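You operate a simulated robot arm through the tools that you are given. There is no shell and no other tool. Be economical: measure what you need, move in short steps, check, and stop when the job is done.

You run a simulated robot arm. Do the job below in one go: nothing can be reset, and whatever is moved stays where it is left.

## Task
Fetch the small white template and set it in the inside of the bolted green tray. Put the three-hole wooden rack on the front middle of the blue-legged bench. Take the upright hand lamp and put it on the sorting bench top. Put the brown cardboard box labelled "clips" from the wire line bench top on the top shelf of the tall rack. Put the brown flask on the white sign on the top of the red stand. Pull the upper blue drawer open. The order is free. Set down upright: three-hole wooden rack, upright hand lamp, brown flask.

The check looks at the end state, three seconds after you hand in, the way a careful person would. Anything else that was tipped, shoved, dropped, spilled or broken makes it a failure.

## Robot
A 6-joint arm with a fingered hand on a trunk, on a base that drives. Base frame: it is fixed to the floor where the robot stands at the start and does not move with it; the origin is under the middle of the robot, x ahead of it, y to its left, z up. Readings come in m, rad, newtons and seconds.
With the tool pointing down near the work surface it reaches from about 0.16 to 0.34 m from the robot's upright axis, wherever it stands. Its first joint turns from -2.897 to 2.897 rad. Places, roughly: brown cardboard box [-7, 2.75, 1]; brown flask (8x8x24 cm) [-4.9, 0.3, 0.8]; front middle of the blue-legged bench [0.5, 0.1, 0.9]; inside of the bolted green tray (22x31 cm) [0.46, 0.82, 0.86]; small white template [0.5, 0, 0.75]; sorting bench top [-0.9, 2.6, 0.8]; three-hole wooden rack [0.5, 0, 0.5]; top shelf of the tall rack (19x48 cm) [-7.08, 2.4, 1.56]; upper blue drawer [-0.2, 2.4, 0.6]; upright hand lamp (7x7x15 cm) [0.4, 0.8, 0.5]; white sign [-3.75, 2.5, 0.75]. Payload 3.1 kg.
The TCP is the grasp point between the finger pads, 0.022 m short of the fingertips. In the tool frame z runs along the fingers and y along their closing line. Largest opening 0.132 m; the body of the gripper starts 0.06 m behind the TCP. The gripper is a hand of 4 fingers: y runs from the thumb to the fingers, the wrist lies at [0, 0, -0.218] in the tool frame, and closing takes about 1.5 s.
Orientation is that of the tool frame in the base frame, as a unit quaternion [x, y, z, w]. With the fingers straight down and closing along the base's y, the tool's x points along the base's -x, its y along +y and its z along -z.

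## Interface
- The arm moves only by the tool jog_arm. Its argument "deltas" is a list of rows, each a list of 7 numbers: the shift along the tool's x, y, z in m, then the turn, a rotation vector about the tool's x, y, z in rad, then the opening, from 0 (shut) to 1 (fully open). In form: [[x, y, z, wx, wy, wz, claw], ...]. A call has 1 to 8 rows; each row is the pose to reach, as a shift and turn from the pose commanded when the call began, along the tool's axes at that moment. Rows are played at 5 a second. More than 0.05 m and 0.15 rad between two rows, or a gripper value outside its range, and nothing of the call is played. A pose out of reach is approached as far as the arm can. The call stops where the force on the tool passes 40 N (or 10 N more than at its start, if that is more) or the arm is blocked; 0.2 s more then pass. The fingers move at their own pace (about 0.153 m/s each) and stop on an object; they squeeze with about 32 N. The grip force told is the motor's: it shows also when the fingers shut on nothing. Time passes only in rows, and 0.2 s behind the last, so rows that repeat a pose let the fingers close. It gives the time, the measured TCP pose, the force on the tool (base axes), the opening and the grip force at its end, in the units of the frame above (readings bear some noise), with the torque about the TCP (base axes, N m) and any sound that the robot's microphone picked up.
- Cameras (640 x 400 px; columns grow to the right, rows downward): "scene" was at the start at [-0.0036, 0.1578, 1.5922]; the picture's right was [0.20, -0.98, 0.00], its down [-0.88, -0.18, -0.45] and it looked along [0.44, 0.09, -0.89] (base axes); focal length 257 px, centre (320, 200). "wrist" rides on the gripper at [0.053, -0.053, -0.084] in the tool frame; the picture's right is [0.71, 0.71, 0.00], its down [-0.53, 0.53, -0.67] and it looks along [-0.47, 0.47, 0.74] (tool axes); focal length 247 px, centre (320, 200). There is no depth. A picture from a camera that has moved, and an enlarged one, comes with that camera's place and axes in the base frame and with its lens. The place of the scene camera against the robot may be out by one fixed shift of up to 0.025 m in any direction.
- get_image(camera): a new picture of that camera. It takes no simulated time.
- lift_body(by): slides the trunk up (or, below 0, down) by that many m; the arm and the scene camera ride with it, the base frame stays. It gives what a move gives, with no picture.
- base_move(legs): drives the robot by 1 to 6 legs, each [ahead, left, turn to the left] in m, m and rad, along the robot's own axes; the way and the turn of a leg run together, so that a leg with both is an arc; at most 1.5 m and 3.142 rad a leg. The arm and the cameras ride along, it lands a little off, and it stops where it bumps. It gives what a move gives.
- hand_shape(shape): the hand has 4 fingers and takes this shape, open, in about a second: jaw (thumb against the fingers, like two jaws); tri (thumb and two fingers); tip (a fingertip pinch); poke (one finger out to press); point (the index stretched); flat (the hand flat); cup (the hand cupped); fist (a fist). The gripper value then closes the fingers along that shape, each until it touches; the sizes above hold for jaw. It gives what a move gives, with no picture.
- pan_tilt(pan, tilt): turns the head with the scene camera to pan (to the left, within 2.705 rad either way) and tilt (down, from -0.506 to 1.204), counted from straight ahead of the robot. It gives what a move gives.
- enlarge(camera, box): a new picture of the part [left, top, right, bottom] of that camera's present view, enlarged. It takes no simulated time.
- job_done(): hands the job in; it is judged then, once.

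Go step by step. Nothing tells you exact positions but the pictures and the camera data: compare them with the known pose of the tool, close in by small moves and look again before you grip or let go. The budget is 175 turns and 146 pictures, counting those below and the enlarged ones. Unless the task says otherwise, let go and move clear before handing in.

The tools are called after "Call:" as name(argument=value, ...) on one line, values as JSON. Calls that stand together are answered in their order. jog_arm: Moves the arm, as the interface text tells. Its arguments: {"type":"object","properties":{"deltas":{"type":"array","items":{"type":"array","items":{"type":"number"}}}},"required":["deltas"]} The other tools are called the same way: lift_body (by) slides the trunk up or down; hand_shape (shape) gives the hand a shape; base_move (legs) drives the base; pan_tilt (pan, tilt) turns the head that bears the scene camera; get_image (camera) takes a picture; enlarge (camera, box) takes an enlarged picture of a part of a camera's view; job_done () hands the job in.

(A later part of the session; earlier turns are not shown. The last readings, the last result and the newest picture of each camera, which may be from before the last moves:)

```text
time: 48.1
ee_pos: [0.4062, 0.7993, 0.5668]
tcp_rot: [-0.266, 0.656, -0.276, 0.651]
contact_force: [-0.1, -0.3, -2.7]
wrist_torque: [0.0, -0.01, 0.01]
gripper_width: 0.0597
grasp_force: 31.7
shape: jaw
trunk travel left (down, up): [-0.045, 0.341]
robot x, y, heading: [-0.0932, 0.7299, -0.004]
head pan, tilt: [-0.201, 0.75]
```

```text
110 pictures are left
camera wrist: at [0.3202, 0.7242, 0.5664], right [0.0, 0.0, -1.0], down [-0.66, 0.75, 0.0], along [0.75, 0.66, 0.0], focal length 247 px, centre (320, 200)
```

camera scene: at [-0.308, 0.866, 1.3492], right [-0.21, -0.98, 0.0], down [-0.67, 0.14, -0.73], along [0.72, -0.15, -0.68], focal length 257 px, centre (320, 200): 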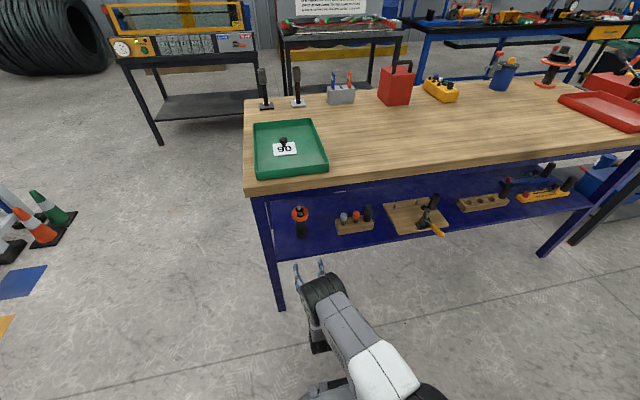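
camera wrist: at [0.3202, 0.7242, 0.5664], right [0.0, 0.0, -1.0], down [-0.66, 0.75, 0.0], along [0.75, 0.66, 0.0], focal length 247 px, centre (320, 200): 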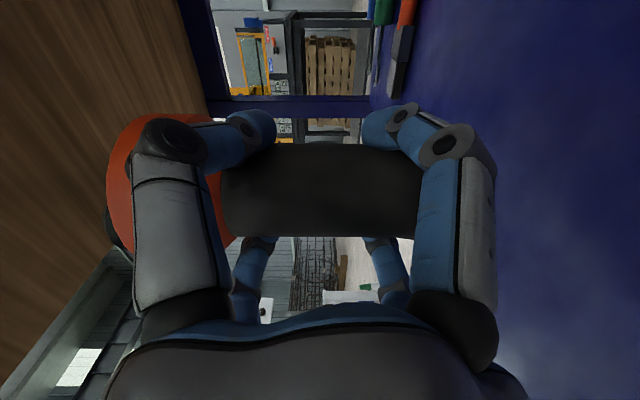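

The lamp is held. I back out, raise it and turn left towards the sorting bench.

Call:
base_move(legs=[[-0.75, 0, 0]])

Call:
lift_body(by=0.34)

Call:
base_move(legs=[[0, 0, 1.571]])

Call:
pan_tilt(pan=0.0, tilt=0.5)

Call:
get_image(camera="scene")

```text
time: 52.1
ee_pos: [-0.3456, 0.8034, 0.5665]
tcp_rot: [-0.265, 0.655, -0.276, 0.651]
contact_force: [-0.3, 1.1, -2.8]
wrist_torque: [0.02, 0.01, 0.0]
gripper_width: 0.0594
grasp_force: 31.6
shape: jaw
trunk travel left (down, up): [-0.045, 0.341]
robot x, y, heading: [-0.8493, 0.7363, -0.008]
head pan, tilt: [-0.201, 0.75]
```

```text
time: 55.5
ee_pos: [-0.3464, 0.8036, 0.9075]
tcp_rot: [-0.266, 0.656, -0.275, 0.651]
contact_force: [0.1, 0.0, -2.7]
wrist_torque: [0.03, 0.05, 0.01]
gripper_width: 0.0595
grasp_force: 31.9
shape: jaw
trunk travel left (down, up): [-0.385, 0.001]
robot x, y, heading: [-0.8464, 0.7362, -0.01]
head pan, tilt: [-0.201, 0.75]
```

```text
time: 59.7
ee_pos: [-0.9159, 1.2376, 0.9068]
tcp_rot: [-0.651, 0.276, 0.265, 0.655]
contact_force: [0.1, 0.0, -2.3]
wrist_torque: [-0.03, 0.03, -0.02]
gripper_width: 0.059
grasp_force: 31.7
shape: jaw
trunk travel left (down, up): [-0.385, 0.001]
robot x, y, heading: [-0.8494, 0.7359, 1.562]
head pan, tilt: [-0.201, 0.75]
```

```text
time: 60.5
ee_pos: [-0.9164, 1.2386, 0.9067]
tcp_rot: [-0.651, 0.276, 0.265, 0.655]
contact_force: [0.3, -0.8, -2.8]
wrist_torque: [-0.04, -0.01, -0.01]
gripper_width: 0.059
grasp_force: 31.9
shape: jaw
trunk travel left (down, up): [-0.385, 0.001]
robot x, y, heading: [-0.8459, 0.7381, 1.559]
head pan, tilt: [0.0, 0.499]
```

```text
109 pictures are left
camera scene: at [-1.0009, 0.766, 1.7503], right [1.0, -0.01, 0.0], down [0.0, -0.48, -0.88], along [0.01, 0.88, -0.48], focal length 257 px, centre (320, 200)
```

scene: 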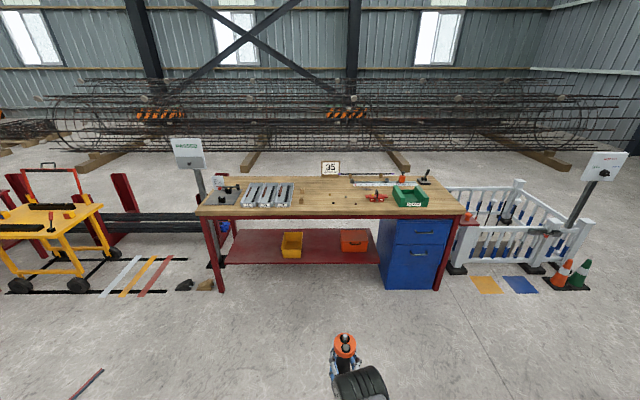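

Call:
enlarge(camera="scene", box=[190, 150, 480, 300])

```text
2.21 times, centred on (335, 225) of scene
camera zoom: at [-1.0009, 0.766, 1.7503], right [1.0, -0.01, 0.0], down [0.0, -0.48, -0.88], along [0.01, 0.88, -0.48], focal length 568 px, centre (287, 145)
```

zoom: 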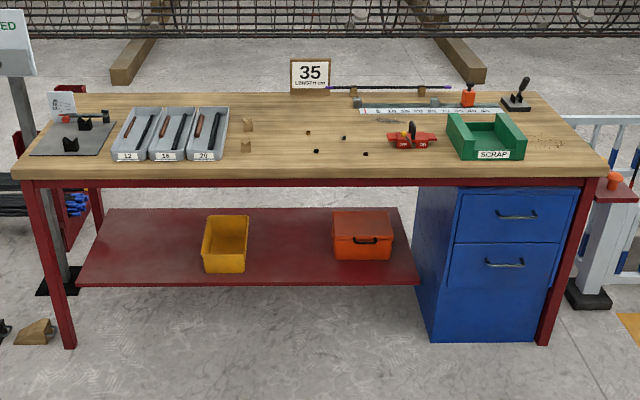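

There is a clear patch near [-1.02, 2.43] on the sorting bench. I raise the hand and drive there, stopping short for a look.

Call:
jog_arm(deltas=[[-0.02, -0.02, 0, 0, 0, 0, 0], [-0.04, -0.04, 0, 0, 0, 0, 0], [-0.05, -0.05, 0, 0, 0, 0, 0]])

Call:
base_move(legs=[[0.8, 0.1, 0.01]])

Call:
pan_tilt(pan=0.0, tilt=0.8)

Call:
get_image(camera="scene")

Call:
get_image(camera="wrist")

```text
time: 61.2
ee_pos: [-0.9164, 1.2381, 0.9775]
tcp_rot: [-0.651, 0.276, 0.265, 0.656]
contact_force: [-0.6, 0.2, -2.4]
wrist_torque: [-0.04, -0.01, -0.01]
gripper_width: 0.0593
grasp_force: 32.5
shape: jaw
trunk travel left (down, up): [-0.385, 0.001]
robot x, y, heading: [-0.8519, 0.7344, 1.562]
head pan, tilt: [0.0, 0.499]
```

```text
time: 65.6
ee_pos: [-1.0192, 2.0438, 0.977]
tcp_rot: [-0.653, 0.273, 0.269, 0.654]
contact_force: [-0.6, -0.4, -3.3]
wrist_torque: [-0.03, 0.02, 0.01]
gripper_width: 0.059
grasp_force: 32.0
shape: jaw
trunk travel left (down, up): [-0.385, 0.001]
robot x, y, heading: [-0.9496, 1.5443, 1.573]
head pan, tilt: [0.0, 0.499]
```

```text
time: 66.4
ee_pos: [-1.0177, 2.0428, 0.9776]
tcp_rot: [-0.653, 0.273, 0.269, 0.654]
contact_force: [-0.1, 0.3, -3.2]
wrist_torque: [-0.06, 0.0, 0.01]
gripper_width: 0.0592
grasp_force: 31.9
shape: jaw
trunk travel left (down, up): [-0.385, 0.001]
robot x, y, heading: [-0.9476, 1.5441, 1.57]
head pan, tilt: [0.0, 0.799]
```

```text
107 pictures are left
camera scene: at [-1.0983, 1.5617, 1.7245], right [1.0, 0.0, 0.0], down [0.0, -0.72, -0.7], along [0.0, 0.7, -0.72], focal length 257 px, centre (320, 200)
```

scene: 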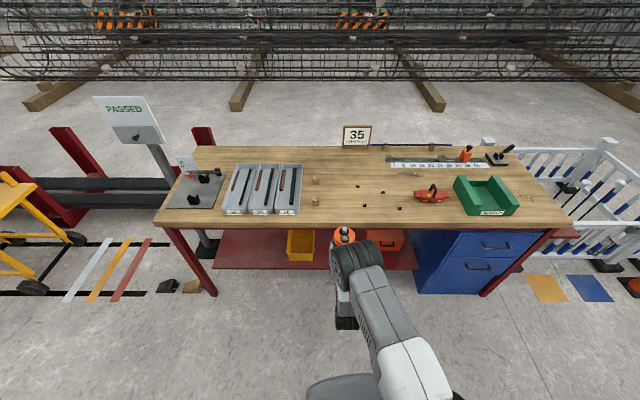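

```text
106 pictures are left
camera wrist: at [-0.9448, 1.9603, 0.9772], right [0.0, 0.0, -1.0], down [-0.75, -0.66, 0.0], along [-0.66, 0.75, 0.0], focal length 247 px, centre (320, 200)
```

wrist: 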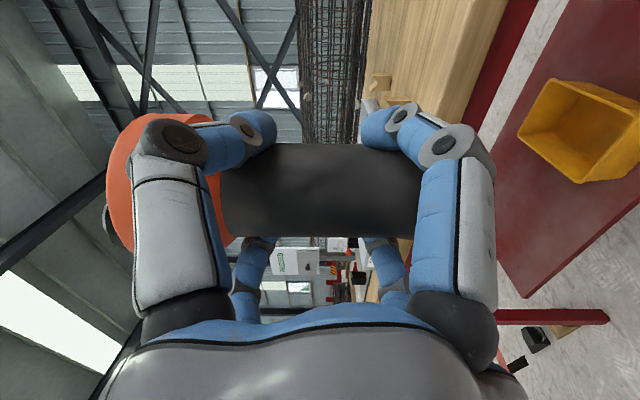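

The patch is clear. I drive the last 0.37 m forward.

Call:
base_move(legs=[[0.37, -0.018, 0]])

Call:
get_image(camera="scene")

Call:
get_image(camera="wrist")

```text
time: 68.8
ee_pos: [-0.9997, 2.417, 0.9784]
tcp_rot: [-0.653, 0.273, 0.267, 0.654]
contact_force: [0.2, -0.1, -2.6]
wrist_torque: [-0.03, 0.02, -0.02]
gripper_width: 0.0589
grasp_force: 31.7
shape: jaw
trunk travel left (down, up): [-0.385, 0.001]
robot x, y, heading: [-0.9312, 1.9157, 1.567]
head pan, tilt: [0.0, 0.799]
```

```text
105 pictures are left
camera scene: at [-1.0807, 1.9346, 1.7244], right [1.0, 0.0, 0.0], down [0.0, -0.72, -0.7], along [0.0, 0.7, -0.72], focal length 257 px, centre (320, 200)
```

scene: 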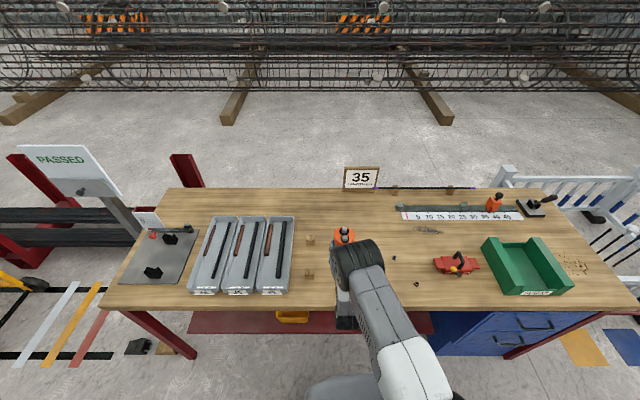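

```text
104 pictures are left
camera wrist: at [-0.9265, 2.3325, 0.977], right [0.0, 0.0, -1.0], down [-0.75, -0.66, 0.0], along [-0.66, 0.75, 0.0], focal length 247 px, centre (320, 200)
```

wrist: 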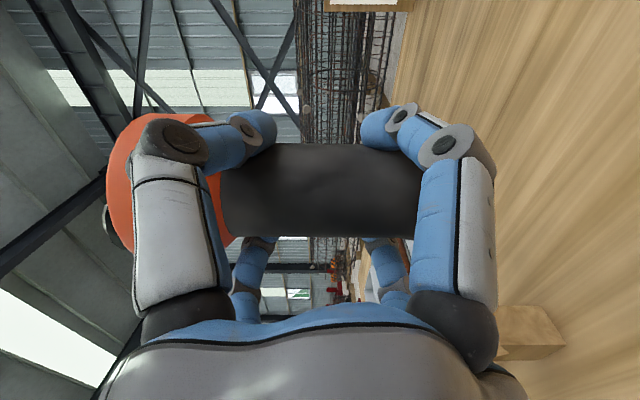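

A wood block lies about 10 cm to the left, so I shift 1.5 cm right and lower with the trunk until contact.

Call:
base_move(legs=[[0, -0.015, 0]])

Call:
lift_body(by=-0.06)

Call:
get_image(camera="wrist")

```text
time: 69.5
ee_pos: [-0.9868, 2.4176, 0.9769]
tcp_rot: [-0.653, 0.273, 0.268, 0.654]
contact_force: [0.2, 0.0, -3.3]
wrist_torque: [-0.01, 0.01, -0.01]
gripper_width: 0.0591
grasp_force: 31.8
shape: jaw
trunk travel left (down, up): [-0.385, 0.001]
robot x, y, heading: [-0.9113, 1.9115, 1.571]
head pan, tilt: [0.0, 0.799]
```

```text
time: 70.5
ee_pos: [-0.9845, 2.4168, 0.9173]
tcp_rot: [-0.653, 0.272, 0.268, 0.654]
contact_force: [0.4, 0.5, -2.7]
wrist_torque: [-0.01, -0.03, -0.03]
gripper_width: 0.0591
grasp_force: 31.8
shape: jaw
trunk travel left (down, up): [-0.325, 0.061]
robot x, y, heading: [-0.917, 1.9201, 1.568]
head pan, tilt: [0.0, 0.799]
```

```text
103 pictures are left
camera wrist: at [-0.9118, 2.3321, 0.917], right [0.0, 0.0, -1.0], down [-0.75, -0.66, 0.0], along [-0.66, 0.75, 0.0], focal length 247 px, centre (320, 200)
```

wrist: 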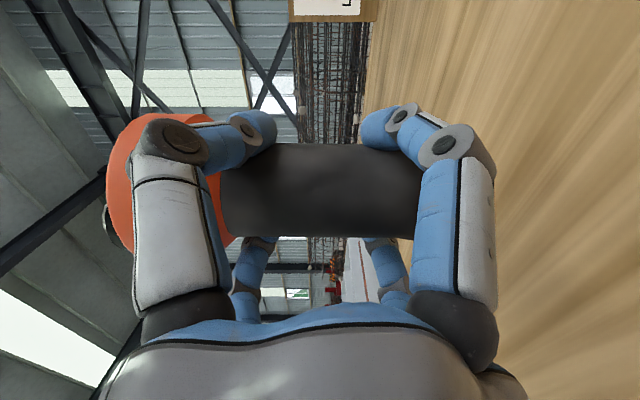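

Call:
lift_body(by=-0.015)

Call:
lift_body(by=-0.006)

```text
time: 71.2
ee_pos: [-0.9853, 2.417, 0.9017]
tcp_rot: [-0.652, 0.273, 0.268, 0.654]
contact_force: [0.1, -0.4, -2.4]
wrist_torque: [-0.06, -0.01, -0.02]
gripper_width: 0.059
grasp_force: 31.8
shape: jaw
trunk travel left (down, up): [-0.31, 0.076]
robot x, y, heading: [-0.9122, 1.9165, 1.572]
head pan, tilt: [0.0, 0.799]
```

```text
time: 71.7
ee_pos: [-0.9854, 2.4164, 0.8956]
tcp_rot: [-0.652, 0.273, 0.267, 0.654]
contact_force: [-0.7, -0.4, -2.4]
wrist_torque: [-0.01, 0.0, -0.04]
gripper_width: 0.0587
grasp_force: 31.8
shape: jaw
trunk travel left (down, up): [-0.304, 0.082]
robot x, y, heading: [-0.9122, 1.9148, 1.567]
head pan, tilt: [0.0, 0.799]
```

Call:
lift_body(by=-0.004)

Call:
lift_body(by=-0.004)

Call:
get_image(camera="wrist")

```text
time: 72.2
ee_pos: [-0.9848, 2.4165, 0.8916]
tcp_rot: [-0.653, 0.274, 0.268, 0.654]
contact_force: [-0.3, 0.0, -1.7]
wrist_torque: [-0.04, 0.01, 0.05]
gripper_width: 0.0592
grasp_force: 31.8
shape: jaw
trunk travel left (down, up): [-0.3, 0.086]
robot x, y, heading: [-0.9114, 1.9205, 1.571]
head pan, tilt: [0.0, 0.799]
```

```text
time: 72.8
ee_pos: [-0.9845, 2.416, 0.8894]
tcp_rot: [-0.653, 0.273, 0.268, 0.654]
contact_force: [-0.1, 0.4, -2.9]
wrist_torque: [0.0, 0.0, 0.03]
gripper_width: 0.0588
grasp_force: 31.7
shape: jaw
trunk travel left (down, up): [-0.296, 0.09]
robot x, y, heading: [-0.9168, 1.913, 1.569]
head pan, tilt: [0.0, 0.799]
```

```text
102 pictures are left
camera wrist: at [-0.9119, 2.3322, 0.888], right [0.0, 0.0, -1.0], down [-0.75, -0.66, 0.0], along [-0.66, 0.75, 0.0], focal length 247 px, centre (320, 200)
```

wrist: 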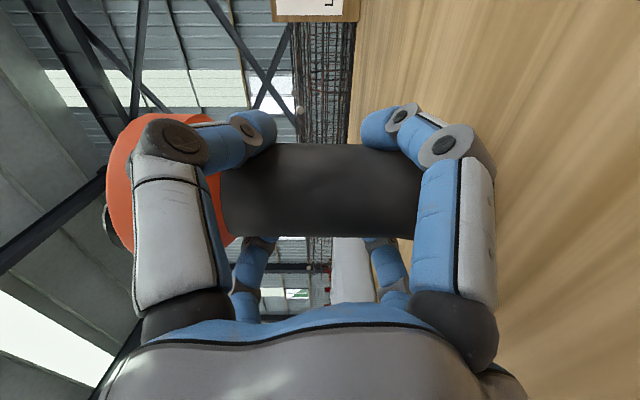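

Call:
lift_body(by=-0.004)

Call:
lift_body(by=-0.004)

Call:
lift_body(by=-0.003)

```text
time: 73.3
ee_pos: [-0.9857, 2.4164, 0.8867]
tcp_rot: [-0.651, 0.272, 0.269, 0.656]
contact_force: [0.1, 0.4, 9.5]
wrist_torque: [-0.01, -0.23, 0.0]
gripper_width: 0.059
grasp_force: 32.0
shape: jaw
trunk travel left (down, up): [-0.292, 0.094]
robot x, y, heading: [-0.913, 1.9171, 1.571]
head pan, tilt: [0.0, 0.799]
```

```text
time: 73.8
ee_pos: [-0.9853, 2.417, 0.8844]
tcp_rot: [-0.649, 0.27, 0.271, 0.658]
contact_force: [-2.1, 4.0, 31.9]
wrist_torque: [0.09, -0.57, 0.06]
gripper_width: 0.0587
grasp_force: 31.7
shape: jaw
trunk travel left (down, up): [-0.288, 0.098]
robot x, y, heading: [-0.9139, 1.9146, 1.573]
head pan, tilt: [0.0, 0.799]
```

```text
time: 74.3
ee_pos: [-0.986, 2.4175, 0.8853]
tcp_rot: [-0.645, 0.27, 0.272, 0.662]
contact_force: [1.4, -6.2, 14.5]
wrist_torque: [-0.39, -0.5, -0.14]
gripper_width: 0.0581
grasp_force: 32.2
shape: jaw
trunk travel left (down, up): [-0.286, 0.1]
robot x, y, heading: [-0.9148, 1.9177, 1.573]
head pan, tilt: [0.0, 0.799]
stopped: the force on the tool passed its limit (the readings are from after the stop); the commanded pose is now the measured one
```

Contact was made a bit firmly. I relieve it by a few millimetres before letting go.

Call:
lift_body(by=0.003)

Call:
get_image(camera="wrist")

Call:
enlarge(camera="scene", box=[240, 190, 440, 315])

```text
time: 74.8
ee_pos: [-0.9848, 2.4177, 0.8854]
tcp_rot: [-0.646, 0.272, 0.271, 0.66]
contact_force: [1.5, -2.4, 3.3]
wrist_torque: [-0.16, -0.24, -0.08]
gripper_width: 0.0587
grasp_force: 31.8
shape: jaw
trunk travel left (down, up): [-0.289, 0.097]
robot x, y, heading: [-0.9114, 1.9139, 1.576]
head pan, tilt: [0.0, 0.799]
```

```text
101 pictures are left
camera wrist: at [-0.9121, 2.3329, 0.8841], right [0.0, 0.02, -1.0], down [-0.75, -0.66, -0.01], along [-0.66, 0.75, 0.01], focal length 247 px, centre (320, 200)
```

wrist: 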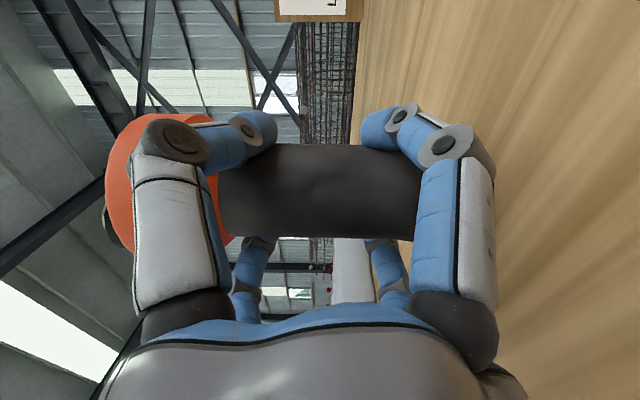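

```text
3.20 times, centred on (340, 252) of scene
camera zoom: at [-1.0656, 1.9324, 1.6281], right [1.0, 0.0, 0.0], down [0.0, -0.72, -0.7], along [0.0, 0.7, -0.72], focal length 824 px, centre (256, 32)
```

zoom: 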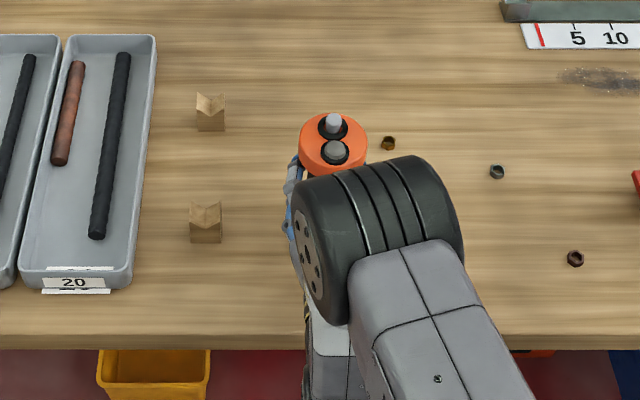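

Call:
jog_arm(deltas=[[0, 0, 0, 0, 0, 0, 0.5], [0, 0, 0, 0, 0, 0, 0.6], [0, 0, 0, 0, 0, 0, 0.7], [0, 0, 0, 0, 0, 0, 0.75], [0, 0, 0, 0, 0, 0, 0.75]])

Call:
get_image(camera="wrist")

```text
time: 76.0
ee_pos: [-0.9858, 2.4182, 0.8869]
tcp_rot: [-0.647, 0.271, 0.271, 0.66]
contact_force: [1.1, 0.2, -0.9]
wrist_torque: [0.01, 0.04, 0.04]
gripper_width: 0.0986
grasp_force: 0.1
shape: jaw
trunk travel left (down, up): [-0.289, 0.097]
robot x, y, heading: [-0.9141, 1.9134, 1.572]
head pan, tilt: [0.0, 0.799]
```

```text
99 pictures are left
camera wrist: at [-0.9124, 2.3339, 0.8842], right [0.0, 0.02, -1.0], down [-0.75, -0.66, -0.01], along [-0.66, 0.75, 0.01], focal length 247 px, centre (320, 200)
```

wrist: 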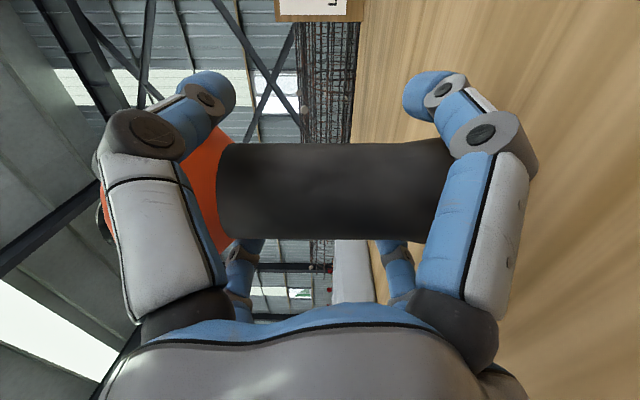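

The lamp is released and standing. I back out straight.

Call:
base_move(legs=[[-0.45, 0, 0]])

Call:
get_image(camera="scene")

Call:
get_image(camera="wrist")

```text
time: 78.7
ee_pos: [-0.9851, 1.9702, 0.8862]
tcp_rot: [-0.647, 0.271, 0.271, 0.66]
contact_force: [-0.1, -1.4, -0.3]
wrist_torque: [-0.01, -0.01, 0.0]
gripper_width: 0.0985
grasp_force: 0.1
shape: jaw
trunk travel left (down, up): [-0.289, 0.097]
robot x, y, heading: [-0.9146, 1.4646, 1.572]
head pan, tilt: [0.0, 0.799]
```

```text
98 pictures are left
camera scene: at [-1.0658, 1.486, 1.6281], right [1.0, 0.0, 0.0], down [0.0, -0.72, -0.7], along [0.0, 0.7, -0.72], focal length 257 px, centre (320, 200)
```

scene: 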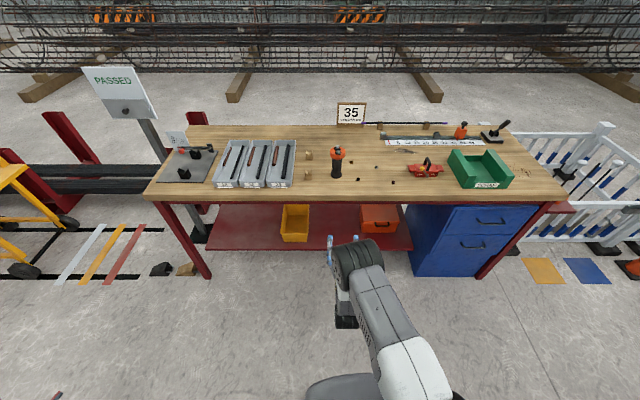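

```text
97 pictures are left
camera wrist: at [-0.9122, 1.8866, 0.8845], right [0.0, 0.02, -1.0], down [-0.75, -0.66, -0.01], along [-0.66, 0.75, 0.01], focal length 247 px, centre (320, 200)
```

wrist: 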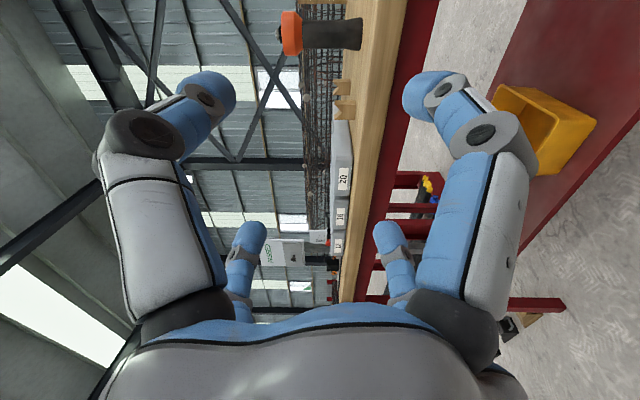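

The lamp stands upright on the bench. Next is the upper drawer, whose handle I put near [-0.25, 2.27, 0.66]; I move across and lower.

Call:
base_move(legs=[[0, -0.72, 0]])

Call:
lift_body(by=-0.22)

Call:
get_image(camera="wrist")

Call:
get_image(camera="scene")

```text
time: 82.6
ee_pos: [-0.2726, 1.9725, 0.885]
tcp_rot: [-0.647, 0.27, 0.273, 0.659]
contact_force: [-0.3, 0.6, -0.4]
wrist_torque: [0.02, -0.01, 0.01]
gripper_width: 0.0986
grasp_force: 0.0
shape: jaw
trunk travel left (down, up): [-0.289, 0.097]
robot x, y, heading: [-0.1973, 1.4687, 1.574]
head pan, tilt: [0.0, 0.799]
```

```text
time: 84.9
ee_pos: [-0.2742, 1.9725, 0.6654]
tcp_rot: [-0.647, 0.269, 0.272, 0.659]
contact_force: [-0.1, -0.3, 0.7]
wrist_torque: [0.0, 0.01, -0.01]
gripper_width: 0.0987
grasp_force: 0.0
shape: jaw
trunk travel left (down, up): [-0.069, 0.317]
robot x, y, heading: [-0.1991, 1.4672, 1.58]
head pan, tilt: [0.0, 0.799]
```

```text
96 pictures are left
camera wrist: at [-0.1997, 1.8887, 0.6641], right [0.0, 0.02, -1.0], down [-0.75, -0.67, -0.01], along [-0.67, 0.75, 0.01], focal length 247 px, centre (320, 200)
```

wrist: 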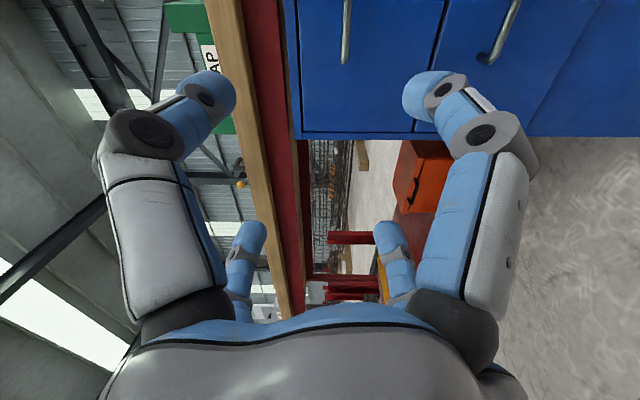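

```text
95 pictures are left
camera scene: at [-0.3516, 1.4878, 1.408], right [1.0, 0.0, 0.0], down [0.0, -0.72, -0.7], along [0.0, 0.7, -0.72], focal length 257 px, centre (320, 200)
```

scene: 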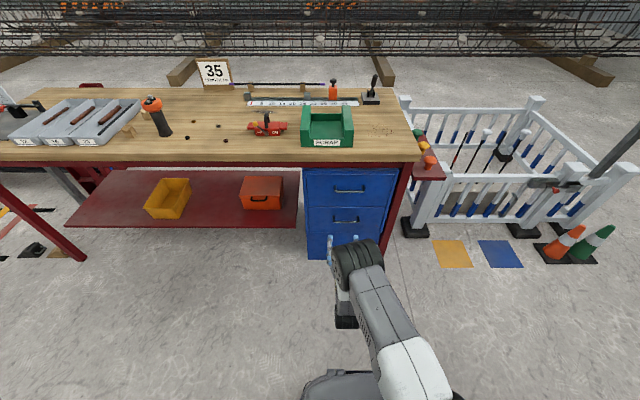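

The upper handle is centred near x=-0.225, z=0.637. I align and move closer.

Call:
lift_body(by=-0.028)

Call:
base_move(legs=[[0.13, -0.05, -0.005]])

Call:
get_image(camera="wrist")

Call:
get_image(camera="scene")

```text
time: 85.7
ee_pos: [-0.2732, 1.9727, 0.6381]
tcp_rot: [-0.647, 0.27, 0.273, 0.659]
contact_force: [0.7, -0.2, 0.8]
wrist_torque: [0.01, 0.01, 0.02]
gripper_width: 0.0989
grasp_force: 0.0
shape: jaw
trunk travel left (down, up): [-0.041, 0.345]
robot x, y, heading: [-0.1961, 1.4714, 1.57]
head pan, tilt: [0.0, 0.799]
```

```text
time: 87.0
ee_pos: [-0.2232, 2.1058, 0.6374]
tcp_rot: [-0.647, 0.271, 0.27, 0.66]
contact_force: [0.2, 0.2, 0.4]
wrist_torque: [0.04, -0.02, -0.04]
gripper_width: 0.0988
grasp_force: 0.1
shape: jaw
trunk travel left (down, up): [-0.041, 0.345]
robot x, y, heading: [-0.1486, 1.6008, 1.571]
head pan, tilt: [0.0, 0.799]
```

```text
94 pictures are left
camera wrist: at [-0.1476, 2.0198, 0.6357], right [0.0, 0.02, -1.0], down [-0.75, -0.66, -0.01], along [-0.66, 0.75, 0.01], focal length 247 px, centre (320, 200)
```

wrist: 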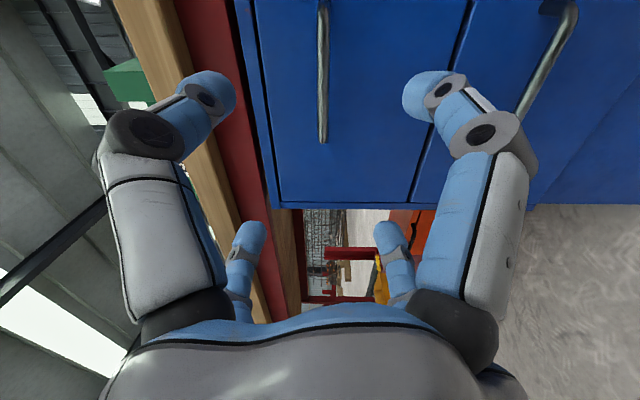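

```text
93 pictures are left
camera scene: at [-0.3014, 1.6202, 1.3798], right [1.0, 0.0, 0.0], down [0.0, -0.72, -0.7], along [0.0, 0.7, -0.72], focal length 257 px, centre (320, 200)
```

scene: 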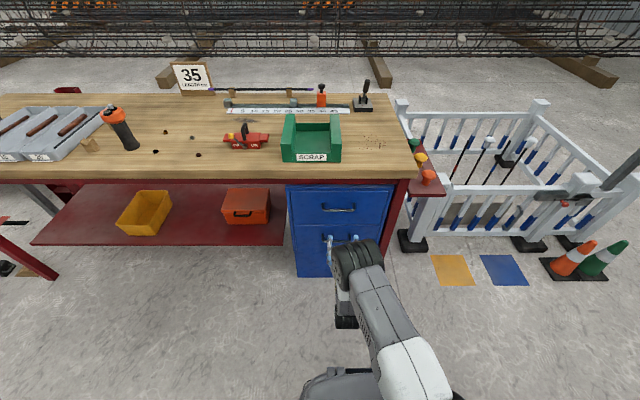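

The bar lies exactly at hand height, near y≈2.26. I advance 0.13 m and check.

Call:
base_move(legs=[[0.13, 0.002, 0]])

Call:
get_image(camera="wrist")

```text
time: 88.3
ee_pos: [-0.2235, 2.2337, 0.6377]
tcp_rot: [-0.646, 0.272, 0.27, 0.66]
contact_force: [0.8, 0.5, -0.1]
wrist_torque: [-0.03, 0.0, 0.01]
gripper_width: 0.0988
grasp_force: 0.1
shape: jaw
trunk travel left (down, up): [-0.041, 0.345]
robot x, y, heading: [-0.1505, 1.7308, 1.569]
head pan, tilt: [0.0, 0.799]
```

```text
92 pictures are left
camera wrist: at [-0.1497, 2.1496, 0.6357], right [0.0, 0.02, -1.0], down [-0.75, -0.66, -0.01], along [-0.66, 0.75, 0.01], focal length 247 px, centre (320, 200)
```

wrist: 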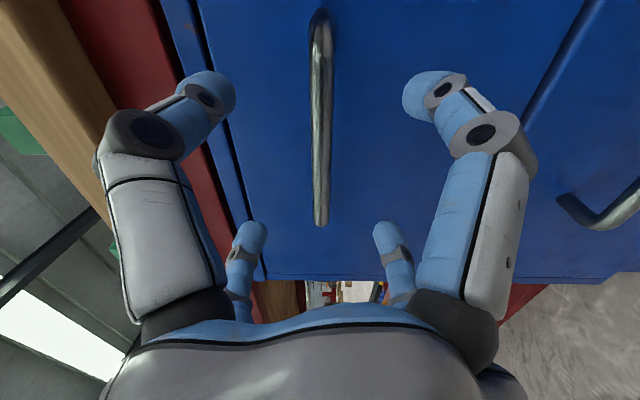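

Call:
base_move(legs=[[0.016, 0, 0]])

Call:
jog_arm(deltas=[[0, 0, 0, 0, 0, 0, 0.5], [0, 0, 0, 0, 0, 0, 0.2], [0, 0, 0, 0, 0, 0, 0], [0, 0, 0, 0, 0, 0, 0], [0, 0, 0, 0, 0, 0, 0], [0, 0, 0, 0, 0, 0, 0]])

Call:
get_image(camera="wrist")

```text
time: 89.0
ee_pos: [-0.2228, 2.2497, 0.6376]
tcp_rot: [-0.646, 0.272, 0.271, 0.659]
contact_force: [0.4, 0.2, -0.2]
wrist_torque: [0.01, 0.03, 0.03]
gripper_width: 0.0988
grasp_force: 0.0
shape: jaw
trunk travel left (down, up): [-0.041, 0.345]
robot x, y, heading: [-0.1466, 1.7485, 1.571]
head pan, tilt: [0.0, 0.799]
```

```text
time: 90.4
ee_pos: [-0.2232, 2.2493, 0.6377]
tcp_rot: [-0.646, 0.272, 0.27, 0.66]
contact_force: [-0.3, -2.4, -0.8]
wrist_torque: [-0.01, 0.01, -0.02]
gripper_width: 0.0084
grasp_force: 31.5
shape: jaw
trunk travel left (down, up): [-0.041, 0.345]
robot x, y, heading: [-0.1501, 1.7466, 1.574]
head pan, tilt: [0.0, 0.799]
```

```text
91 pictures are left
camera wrist: at [-0.1496, 2.1654, 0.6358], right [0.0, 0.02, -1.0], down [-0.75, -0.66, -0.01], along [-0.66, 0.75, 0.01], focal length 247 px, centre (320, 200)
```

wrist: 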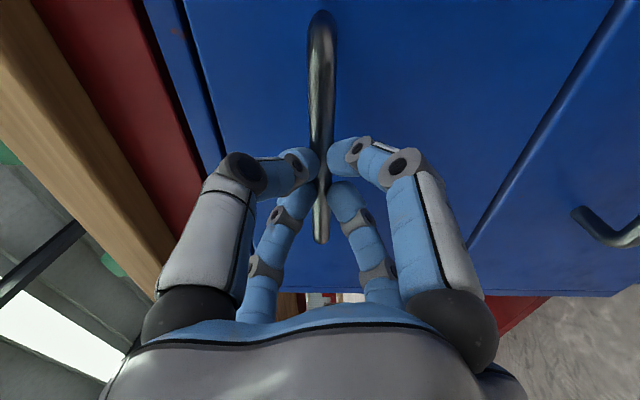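

The bar is held. I pull straight back, 5 cm first and then further.

Call:
base_move(legs=[[-0.05, 0, 0]])

Call:
base_move(legs=[[-0.13, 0, 0]])

Call:
get_image(camera="wrist")

Call:
get_image(camera="scene")

```text
time: 91.4
ee_pos: [-0.2232, 2.2006, 0.6374]
tcp_rot: [-0.647, 0.272, 0.272, 0.659]
contact_force: [0.4, -1.3, -1.2]
wrist_torque: [-0.05, 0.14, -0.08]
gripper_width: 0.0085
grasp_force: 32.1
shape: jaw
trunk travel left (down, up): [-0.041, 0.345]
robot x, y, heading: [-0.1471, 1.6967, 1.567]
head pan, tilt: [0.0, 0.799]
```

```text
time: 92.6
ee_pos: [-0.2227, 2.0707, 0.6366]
tcp_rot: [-0.647, 0.271, 0.271, 0.659]
contact_force: [1.3, -1.4, 0.2]
wrist_torque: [-0.04, 0.12, -0.1]
gripper_width: 0.0084
grasp_force: 32.0
shape: jaw
trunk travel left (down, up): [-0.041, 0.345]
robot x, y, heading: [-0.1513, 1.5666, 1.567]
head pan, tilt: [0.0, 0.799]
```

```text
90 pictures are left
camera wrist: at [-0.1497, 1.986, 0.6358], right [0.0, 0.02, -1.0], down [-0.75, -0.66, -0.01], along [-0.66, 0.75, 0.01], focal length 247 px, centre (320, 200)
```

wrist: 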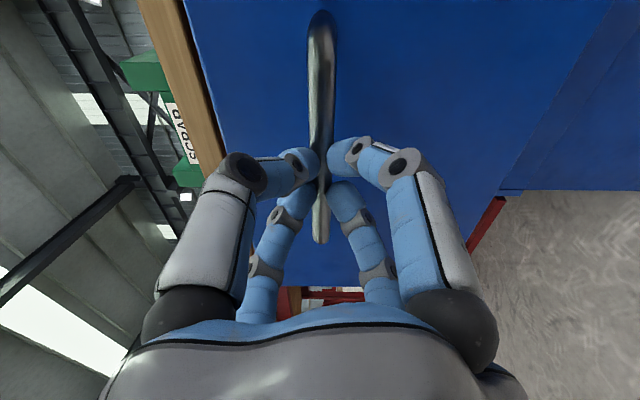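

```text
89 pictures are left
camera scene: at [-0.3036, 1.586, 1.3798], right [1.0, 0.0, 0.0], down [0.0, -0.72, -0.7], along [0.0, 0.7, -0.72], focal length 257 px, centre (320, 200)
```

scene: 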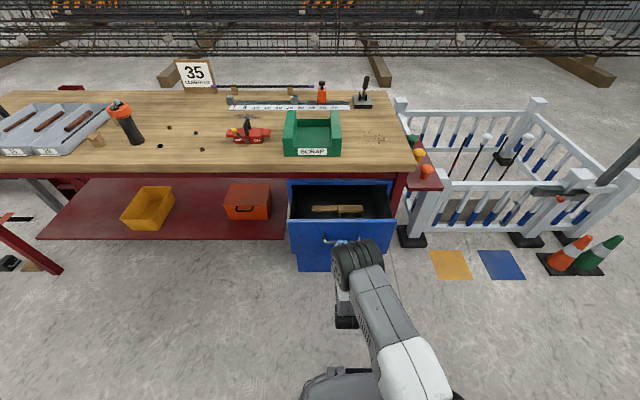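

Call:
base_move(legs=[[-0.06, 0, 0]])

Call:
jog_arm(deltas=[[0, 0, 0, 0, 0, 0, 0.4], [0, 0, 0, 0, 0, 0, 0.8], [0, 0, 0, 0, 0, 0, 0.8], [0, 0, 0, 0, 0, 0, 0.8], [0, 0, 0, 0, 0, 0, 0.8]])

Call:
base_move(legs=[[-0.25, 0, 0]])

Call:
get_image(camera="scene")

```text
time: 93.6
ee_pos: [-0.224, 2.0099, 0.6378]
tcp_rot: [-0.648, 0.27, 0.272, 0.658]
contact_force: [2.3, -1.0, 1.1]
wrist_torque: [0.04, 0.1, -0.11]
gripper_width: 0.0084
grasp_force: 31.8
shape: jaw
trunk travel left (down, up): [-0.041, 0.345]
robot x, y, heading: [-0.1535, 1.5086, 1.565]
head pan, tilt: [0.0, 0.799]
```

```text
time: 94.8
ee_pos: [-0.2237, 2.0104, 0.6369]
tcp_rot: [-0.646, 0.271, 0.271, 0.66]
contact_force: [0.5, -0.3, -0.3]
wrist_torque: [-0.01, -0.02, -0.03]
gripper_width: 0.1053
grasp_force: 0.0
shape: jaw
trunk travel left (down, up): [-0.041, 0.345]
robot x, y, heading: [-0.1505, 1.5048, 1.569]
head pan, tilt: [0.0, 0.799]
```

```text
time: 96.6
ee_pos: [-0.2231, 1.7602, 0.6377]
tcp_rot: [-0.647, 0.272, 0.271, 0.659]
contact_force: [-0.9, 0.1, -0.4]
wrist_torque: [0.03, 0.01, 0.04]
gripper_width: 0.1052
grasp_force: 0.0
shape: jaw
trunk travel left (down, up): [-0.041, 0.345]
robot x, y, heading: [-0.151, 1.2546, 1.572]
head pan, tilt: [0.0, 0.799]
```

```text
88 pictures are left
camera scene: at [-0.3037, 1.275, 1.3798], right [1.0, 0.0, 0.0], down [0.0, -0.72, -0.7], along [0.0, 0.7, -0.72], focal length 257 px, centre (320, 200)
```

scene: 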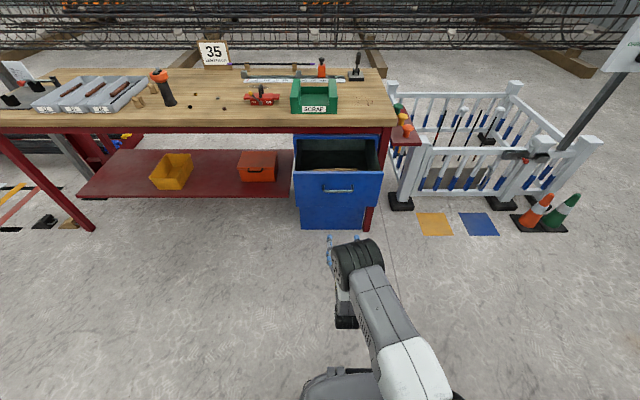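

The drawer is open. I return to the blue-legged bench for the rack.

Call:
base_move(legs=[[0, 0.65, 0], [-1.3, 0, 0], [0, 0, -1.571]])

Call:
pan_tilt(pan=-0.3, tilt=0.7)

Call:
get_image(camera="scene")

```text
time: 110.2
ee_pos: [-0.296, 0.0174, 0.6378]
tcp_rot: [-0.262, 0.651, -0.278, 0.656]
contact_force: [0.9, 0.1, -0.2]
wrist_torque: [0.02, -0.01, 0.01]
gripper_width: 0.1052
grasp_force: 0.0
shape: jaw
trunk travel left (down, up): [-0.041, 0.345]
robot x, y, heading: [-0.7977, -0.0478, -0.011]
head pan, tilt: [0.0, 0.799]
```

```text
time: 111.0
ee_pos: [-0.2965, 0.0179, 0.6385]
tcp_rot: [-0.262, 0.651, -0.278, 0.656]
contact_force: [-0.1, -0.1, 0.1]
wrist_torque: [0.0, 0.01, 0.0]
gripper_width: 0.1052
grasp_force: 0.0
shape: jaw
trunk travel left (down, up): [-0.041, 0.345]
robot x, y, heading: [-0.8009, -0.0488, -0.012]
head pan, tilt: [-0.3, 0.7]
```

```text
87 pictures are left
camera scene: at [-0.7823, 0.0707, 1.388], right [-0.3, -0.95, 0.0], down [-0.61, 0.2, -0.76], along [0.73, -0.23, -0.64], focal length 257 px, centre (320, 200)
```

scene: 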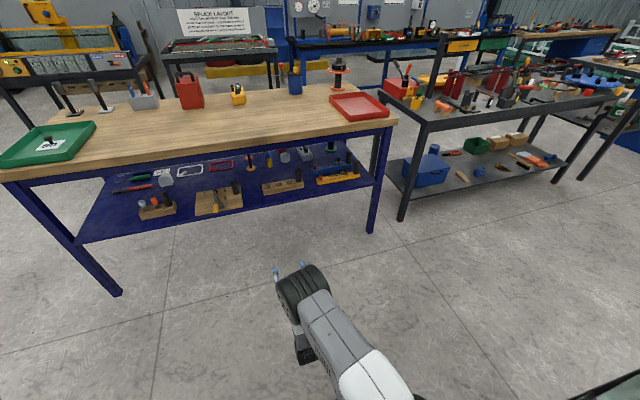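

Call:
enlarge(camera="scene", box=[180, 140, 380, 240])

Call:
get_image(camera="wrist")

```text
3.20 times, centred on (280, 190) of scene
camera zoom: at [-0.7823, 0.0707, 1.388], right [-0.3, -0.95, 0.0], down [-0.61, 0.2, -0.76], along [0.73, -0.23, -0.64], focal length 824 px, centre (448, 232)
```

zoom: 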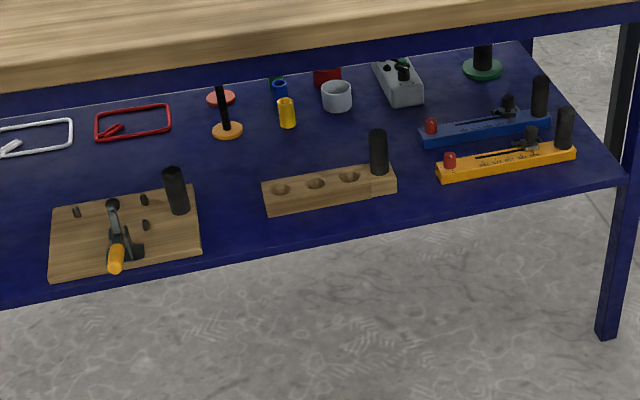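

```text
85 pictures are left
camera wrist: at [-0.3824, -0.0563, 0.6356], right [0.02, 0.0, -1.0], down [-0.66, 0.76, -0.01], along [0.76, 0.66, 0.01], focal length 247 px, centre (320, 200)
```

wrist: 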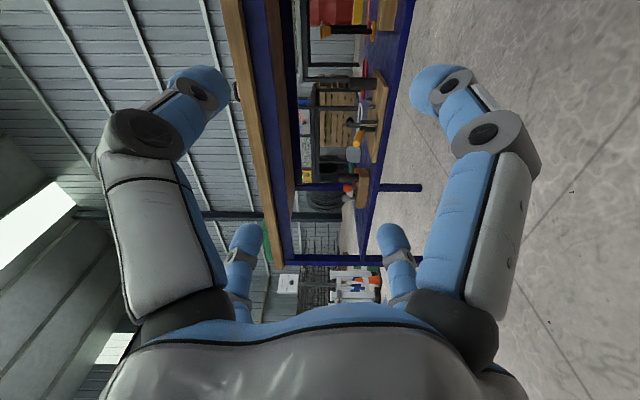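

The three-hole rack's handle is at about [0.41, -0.195]. I lower, narrow the fingers and line up.

Call:
lift_body(by=-0.035)

Call:
jog_arm(deltas=[[0.014, 0.014, 0, 0, 0, 0, 0.7], [0.028, 0.028, 0, 0, 0, 0, 0.62], [0.028, 0.028, 0, 0, 0, 0, 0.62]])

Call:
base_move(legs=[[0, -0.205, 0], [0.45, 0, 0]])

Call:
get_image(camera="wrist")

```text
time: 111.8
ee_pos: [-0.296, 0.0172, 0.6034]
tcp_rot: [-0.263, 0.65, -0.277, 0.656]
contact_force: [-0.1, 0.1, 0.7]
wrist_torque: [0.01, -0.04, -0.01]
gripper_width: 0.1055
grasp_force: 0.1
shape: jaw
trunk travel left (down, up): [-0.006, 0.38]
robot x, y, heading: [-0.8014, -0.0491, -0.007]
head pan, tilt: [-0.3, 0.7]
```

```text
time: 112.6
ee_pos: [-0.2952, 0.0169, 0.563]
tcp_rot: [-0.261, 0.651, -0.278, 0.656]
contact_force: [-0.2, 0.9, -0.1]
wrist_torque: [-0.04, -0.01, 0.01]
gripper_width: 0.0822
grasp_force: 0.1
shape: jaw
trunk travel left (down, up): [-0.006, 0.38]
robot x, y, heading: [-0.803, -0.0519, -0.006]
head pan, tilt: [-0.3, 0.7]
```

```text
time: 113.6
ee_pos: [-0.2949, -0.0113, 0.5637]
tcp_rot: [-0.26, 0.652, -0.281, 0.655]
contact_force: [0.1, 0.0, 0.6]
wrist_torque: [0.01, 0.02, 0.02]
gripper_width: 0.0824
grasp_force: 0.1
shape: jaw
trunk travel left (down, up): [-0.006, 0.38]
robot x, y, heading: [-0.7975, -0.0752, -0.012]
head pan, tilt: [-0.3, 0.7]
stopped in leg 1: the robot was blocked; the commanded pose is now the measured one
```

```text
84 pictures are left
camera wrist: at [-0.3816, -0.0846, 0.5617], right [0.01, 0.0, -1.0], down [-0.65, 0.76, -0.01], along [0.76, 0.65, 0.01], focal length 247 px, centre (320, 200)
```

wrist: 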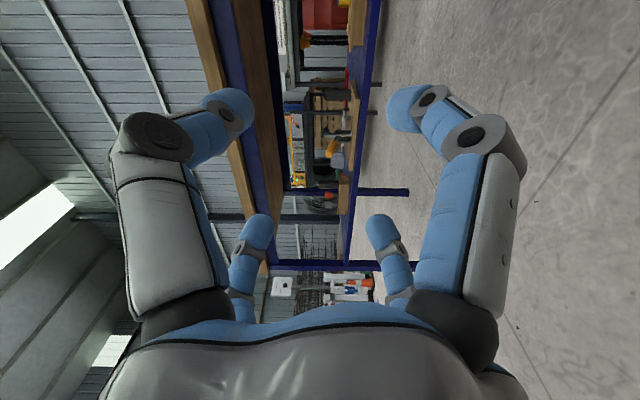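

The base bumped something on its right. I look there.

Call:
pan_tilt(pan=-1.6, tilt=0.9)

Call:
get_image(camera="scene")

```text
time: 115.1
ee_pos: [-0.2949, -0.0123, 0.564]
tcp_rot: [-0.26, 0.652, -0.28, 0.655]
contact_force: [-0.1, 0.6, 0.2]
wrist_torque: [0.02, 0.0, -0.03]
gripper_width: 0.0823
grasp_force: 0.0
shape: jaw
trunk travel left (down, up): [-0.006, 0.38]
robot x, y, heading: [-0.7997, -0.077, -0.014]
head pan, tilt: [-1.6, 0.901]
```

```text
83 pictures are left
camera scene: at [-0.8653, -0.0049, 1.3379], right [-1.0, 0.04, 0.0], down [0.03, 0.78, -0.62], along [-0.03, -0.62, -0.78], focal length 257 px, centre (320, 200)
```

scene: 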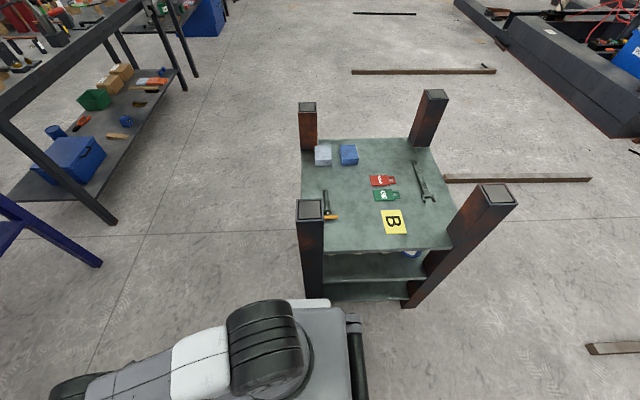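

A four-post stand is behind on the right. I move forward first, then sideways.

Call:
base_move(legs=[[0.05, 0.02, 0], [0.33, 0, 0.01], [0, -0.21, 0]])

Call:
pan_tilt(pan=-0.2, tilt=0.8)

Call:
get_image(camera="scene")

Call:
get_image(camera="wrist")

```text
time: 119.0
ee_pos: [0.0852, -0.1991, 0.5635]
tcp_rot: [-0.264, 0.651, -0.276, 0.656]
contact_force: [-0.3, 0.4, -0.7]
wrist_torque: [-0.02, 0.02, -0.01]
gripper_width: 0.0821
grasp_force: 0.1
shape: jaw
trunk travel left (down, up): [-0.006, 0.38]
robot x, y, heading: [-0.4174, -0.2713, 0.001]
head pan, tilt: [-1.6, 0.901]
```

```text
time: 120.5
ee_pos: [0.0845, -0.1983, 0.5645]
tcp_rot: [-0.263, 0.651, -0.276, 0.657]
contact_force: [0.1, 0.3, -0.8]
wrist_torque: [0.0, 0.02, -0.01]
gripper_width: 0.0825
grasp_force: 0.1
shape: jaw
trunk travel left (down, up): [-0.006, 0.38]
robot x, y, heading: [-0.4203, -0.2674, -0.005]
head pan, tilt: [-0.201, 0.799]
```

```text
82 pictures are left
camera scene: at [-0.4045, -0.1393, 1.3458], right [-0.2, -0.98, 0.0], down [-0.7, 0.15, -0.7], along [0.68, -0.14, -0.72], focal length 257 px, centre (320, 200)
```

scene: 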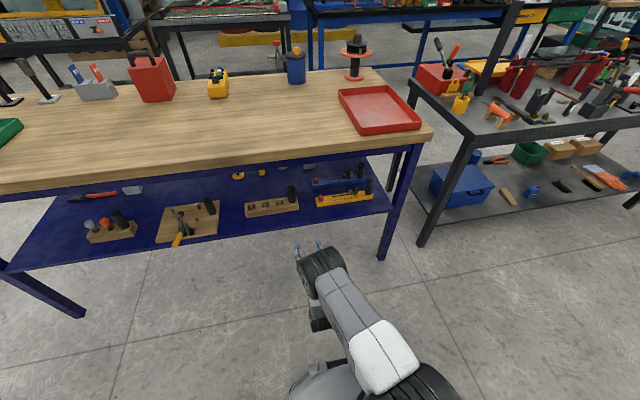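

```text
81 pictures are left
camera wrist: at [-0.0014, -0.2733, 0.5618], right [0.02, 0.0, -1.0], down [-0.66, 0.75, -0.01], along [0.75, 0.66, 0.01], focal length 247 px, centre (320, 200)
```

wrist: 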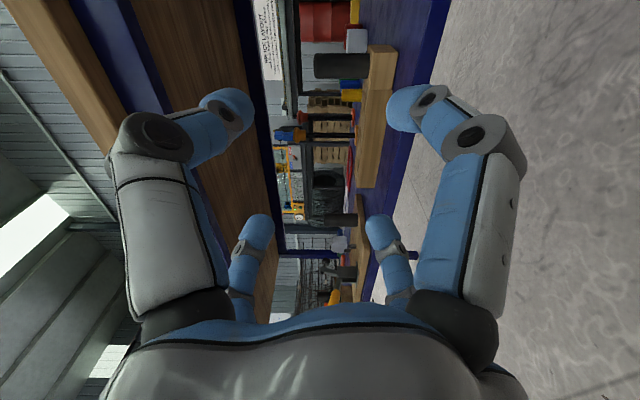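

The handle is at about y=-0.18, spanning z=0.496 to 0.578. I shift 1.7 cm left, drop slightly and advance.

Call:
jog_arm(deltas=[[0.005, 0.005, 0, 0, 0, 0, 0.62], [0.005, 0.005, 0, 0, 0, 0, 0.62]])

Call:
base_move(legs=[[0.2, 0.017, 0]])

Call:
get_image(camera="wrist")

```text
time: 121.2
ee_pos: [0.0848, -0.1983, 0.5569]
tcp_rot: [-0.263, 0.651, -0.275, 0.657]
contact_force: [0.5, 0.4, 0.3]
wrist_torque: [0.01, -0.01, -0.01]
gripper_width: 0.0825
grasp_force: 0.0
shape: jaw
trunk travel left (down, up): [-0.006, 0.38]
robot x, y, heading: [-0.4161, -0.2692, 0.001]
head pan, tilt: [-0.201, 0.799]
```

```text
time: 122.8
ee_pos: [0.2852, -0.182, 0.5557]
tcp_rot: [-0.265, 0.65, -0.275, 0.657]
contact_force: [0.1, 0.3, 0.8]
wrist_torque: [0.01, 0.02, -0.01]
gripper_width: 0.0825
grasp_force: 0.1
shape: jaw
trunk travel left (down, up): [-0.006, 0.38]
robot x, y, heading: [-0.2197, -0.2543, -0.0]
head pan, tilt: [-0.201, 0.799]
```

```text
80 pictures are left
camera wrist: at [0.1992, -0.2558, 0.5547], right [0.01, 0.0, -1.0], down [-0.66, 0.75, -0.01], along [0.75, 0.66, 0.01], focal length 247 px, centre (320, 200)
```

wrist: 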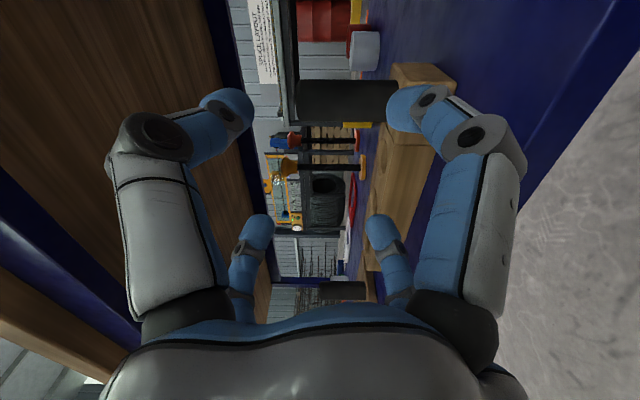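

Call:
base_move(legs=[[0.08, 0, 0]])

Call:
get_image(camera="wrist")

```text
time: 123.8
ee_pos: [0.3656, -0.1808, 0.5548]
tcp_rot: [-0.264, 0.65, -0.276, 0.657]
contact_force: [-0.2, -0.3, 0.1]
wrist_torque: [-0.01, 0.03, -0.02]
gripper_width: 0.0824
grasp_force: 0.2
shape: jaw
trunk travel left (down, up): [-0.006, 0.38]
robot x, y, heading: [-0.1378, -0.2521, 0.0]
head pan, tilt: [-0.201, 0.799]
```

```text
79 pictures are left
camera wrist: at [0.2791, -0.256, 0.5546], right [0.01, 0.0, -1.0], down [-0.66, 0.75, -0.01], along [0.75, 0.66, 0.01], focal length 247 px, centre (320, 200)
```

wrist: 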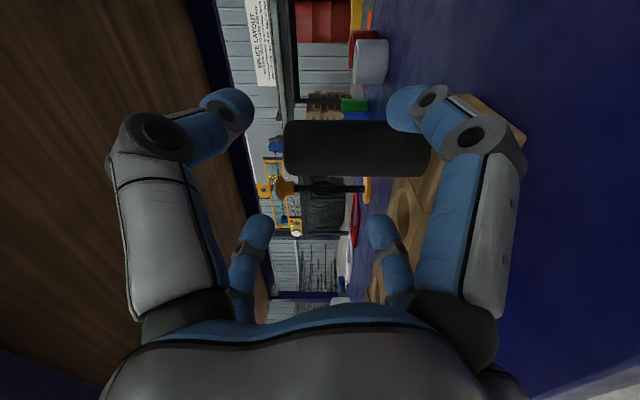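

Call:
base_move(legs=[[0.043, 0.003, 0]])

Call:
get_image(camera="wrist")

```text
time: 124.7
ee_pos: [0.407, -0.1793, 0.556]
tcp_rot: [-0.265, 0.65, -0.276, 0.657]
contact_force: [0.3, 0.3, -0.4]
wrist_torque: [-0.01, 0.0, 0.0]
gripper_width: 0.0821
grasp_force: 0.0
shape: jaw
trunk travel left (down, up): [-0.006, 0.38]
robot x, y, heading: [-0.0938, -0.2483, -0.005]
head pan, tilt: [-0.201, 0.799]
```

```text
78 pictures are left
camera wrist: at [0.3219, -0.2532, 0.5546], right [0.01, 0.0, -1.0], down [-0.66, 0.75, -0.01], along [0.75, 0.66, 0.01], focal length 247 px, centre (320, 200)
```

wrist: 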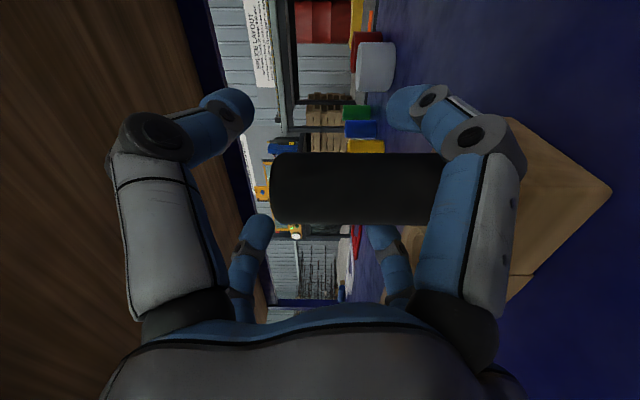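

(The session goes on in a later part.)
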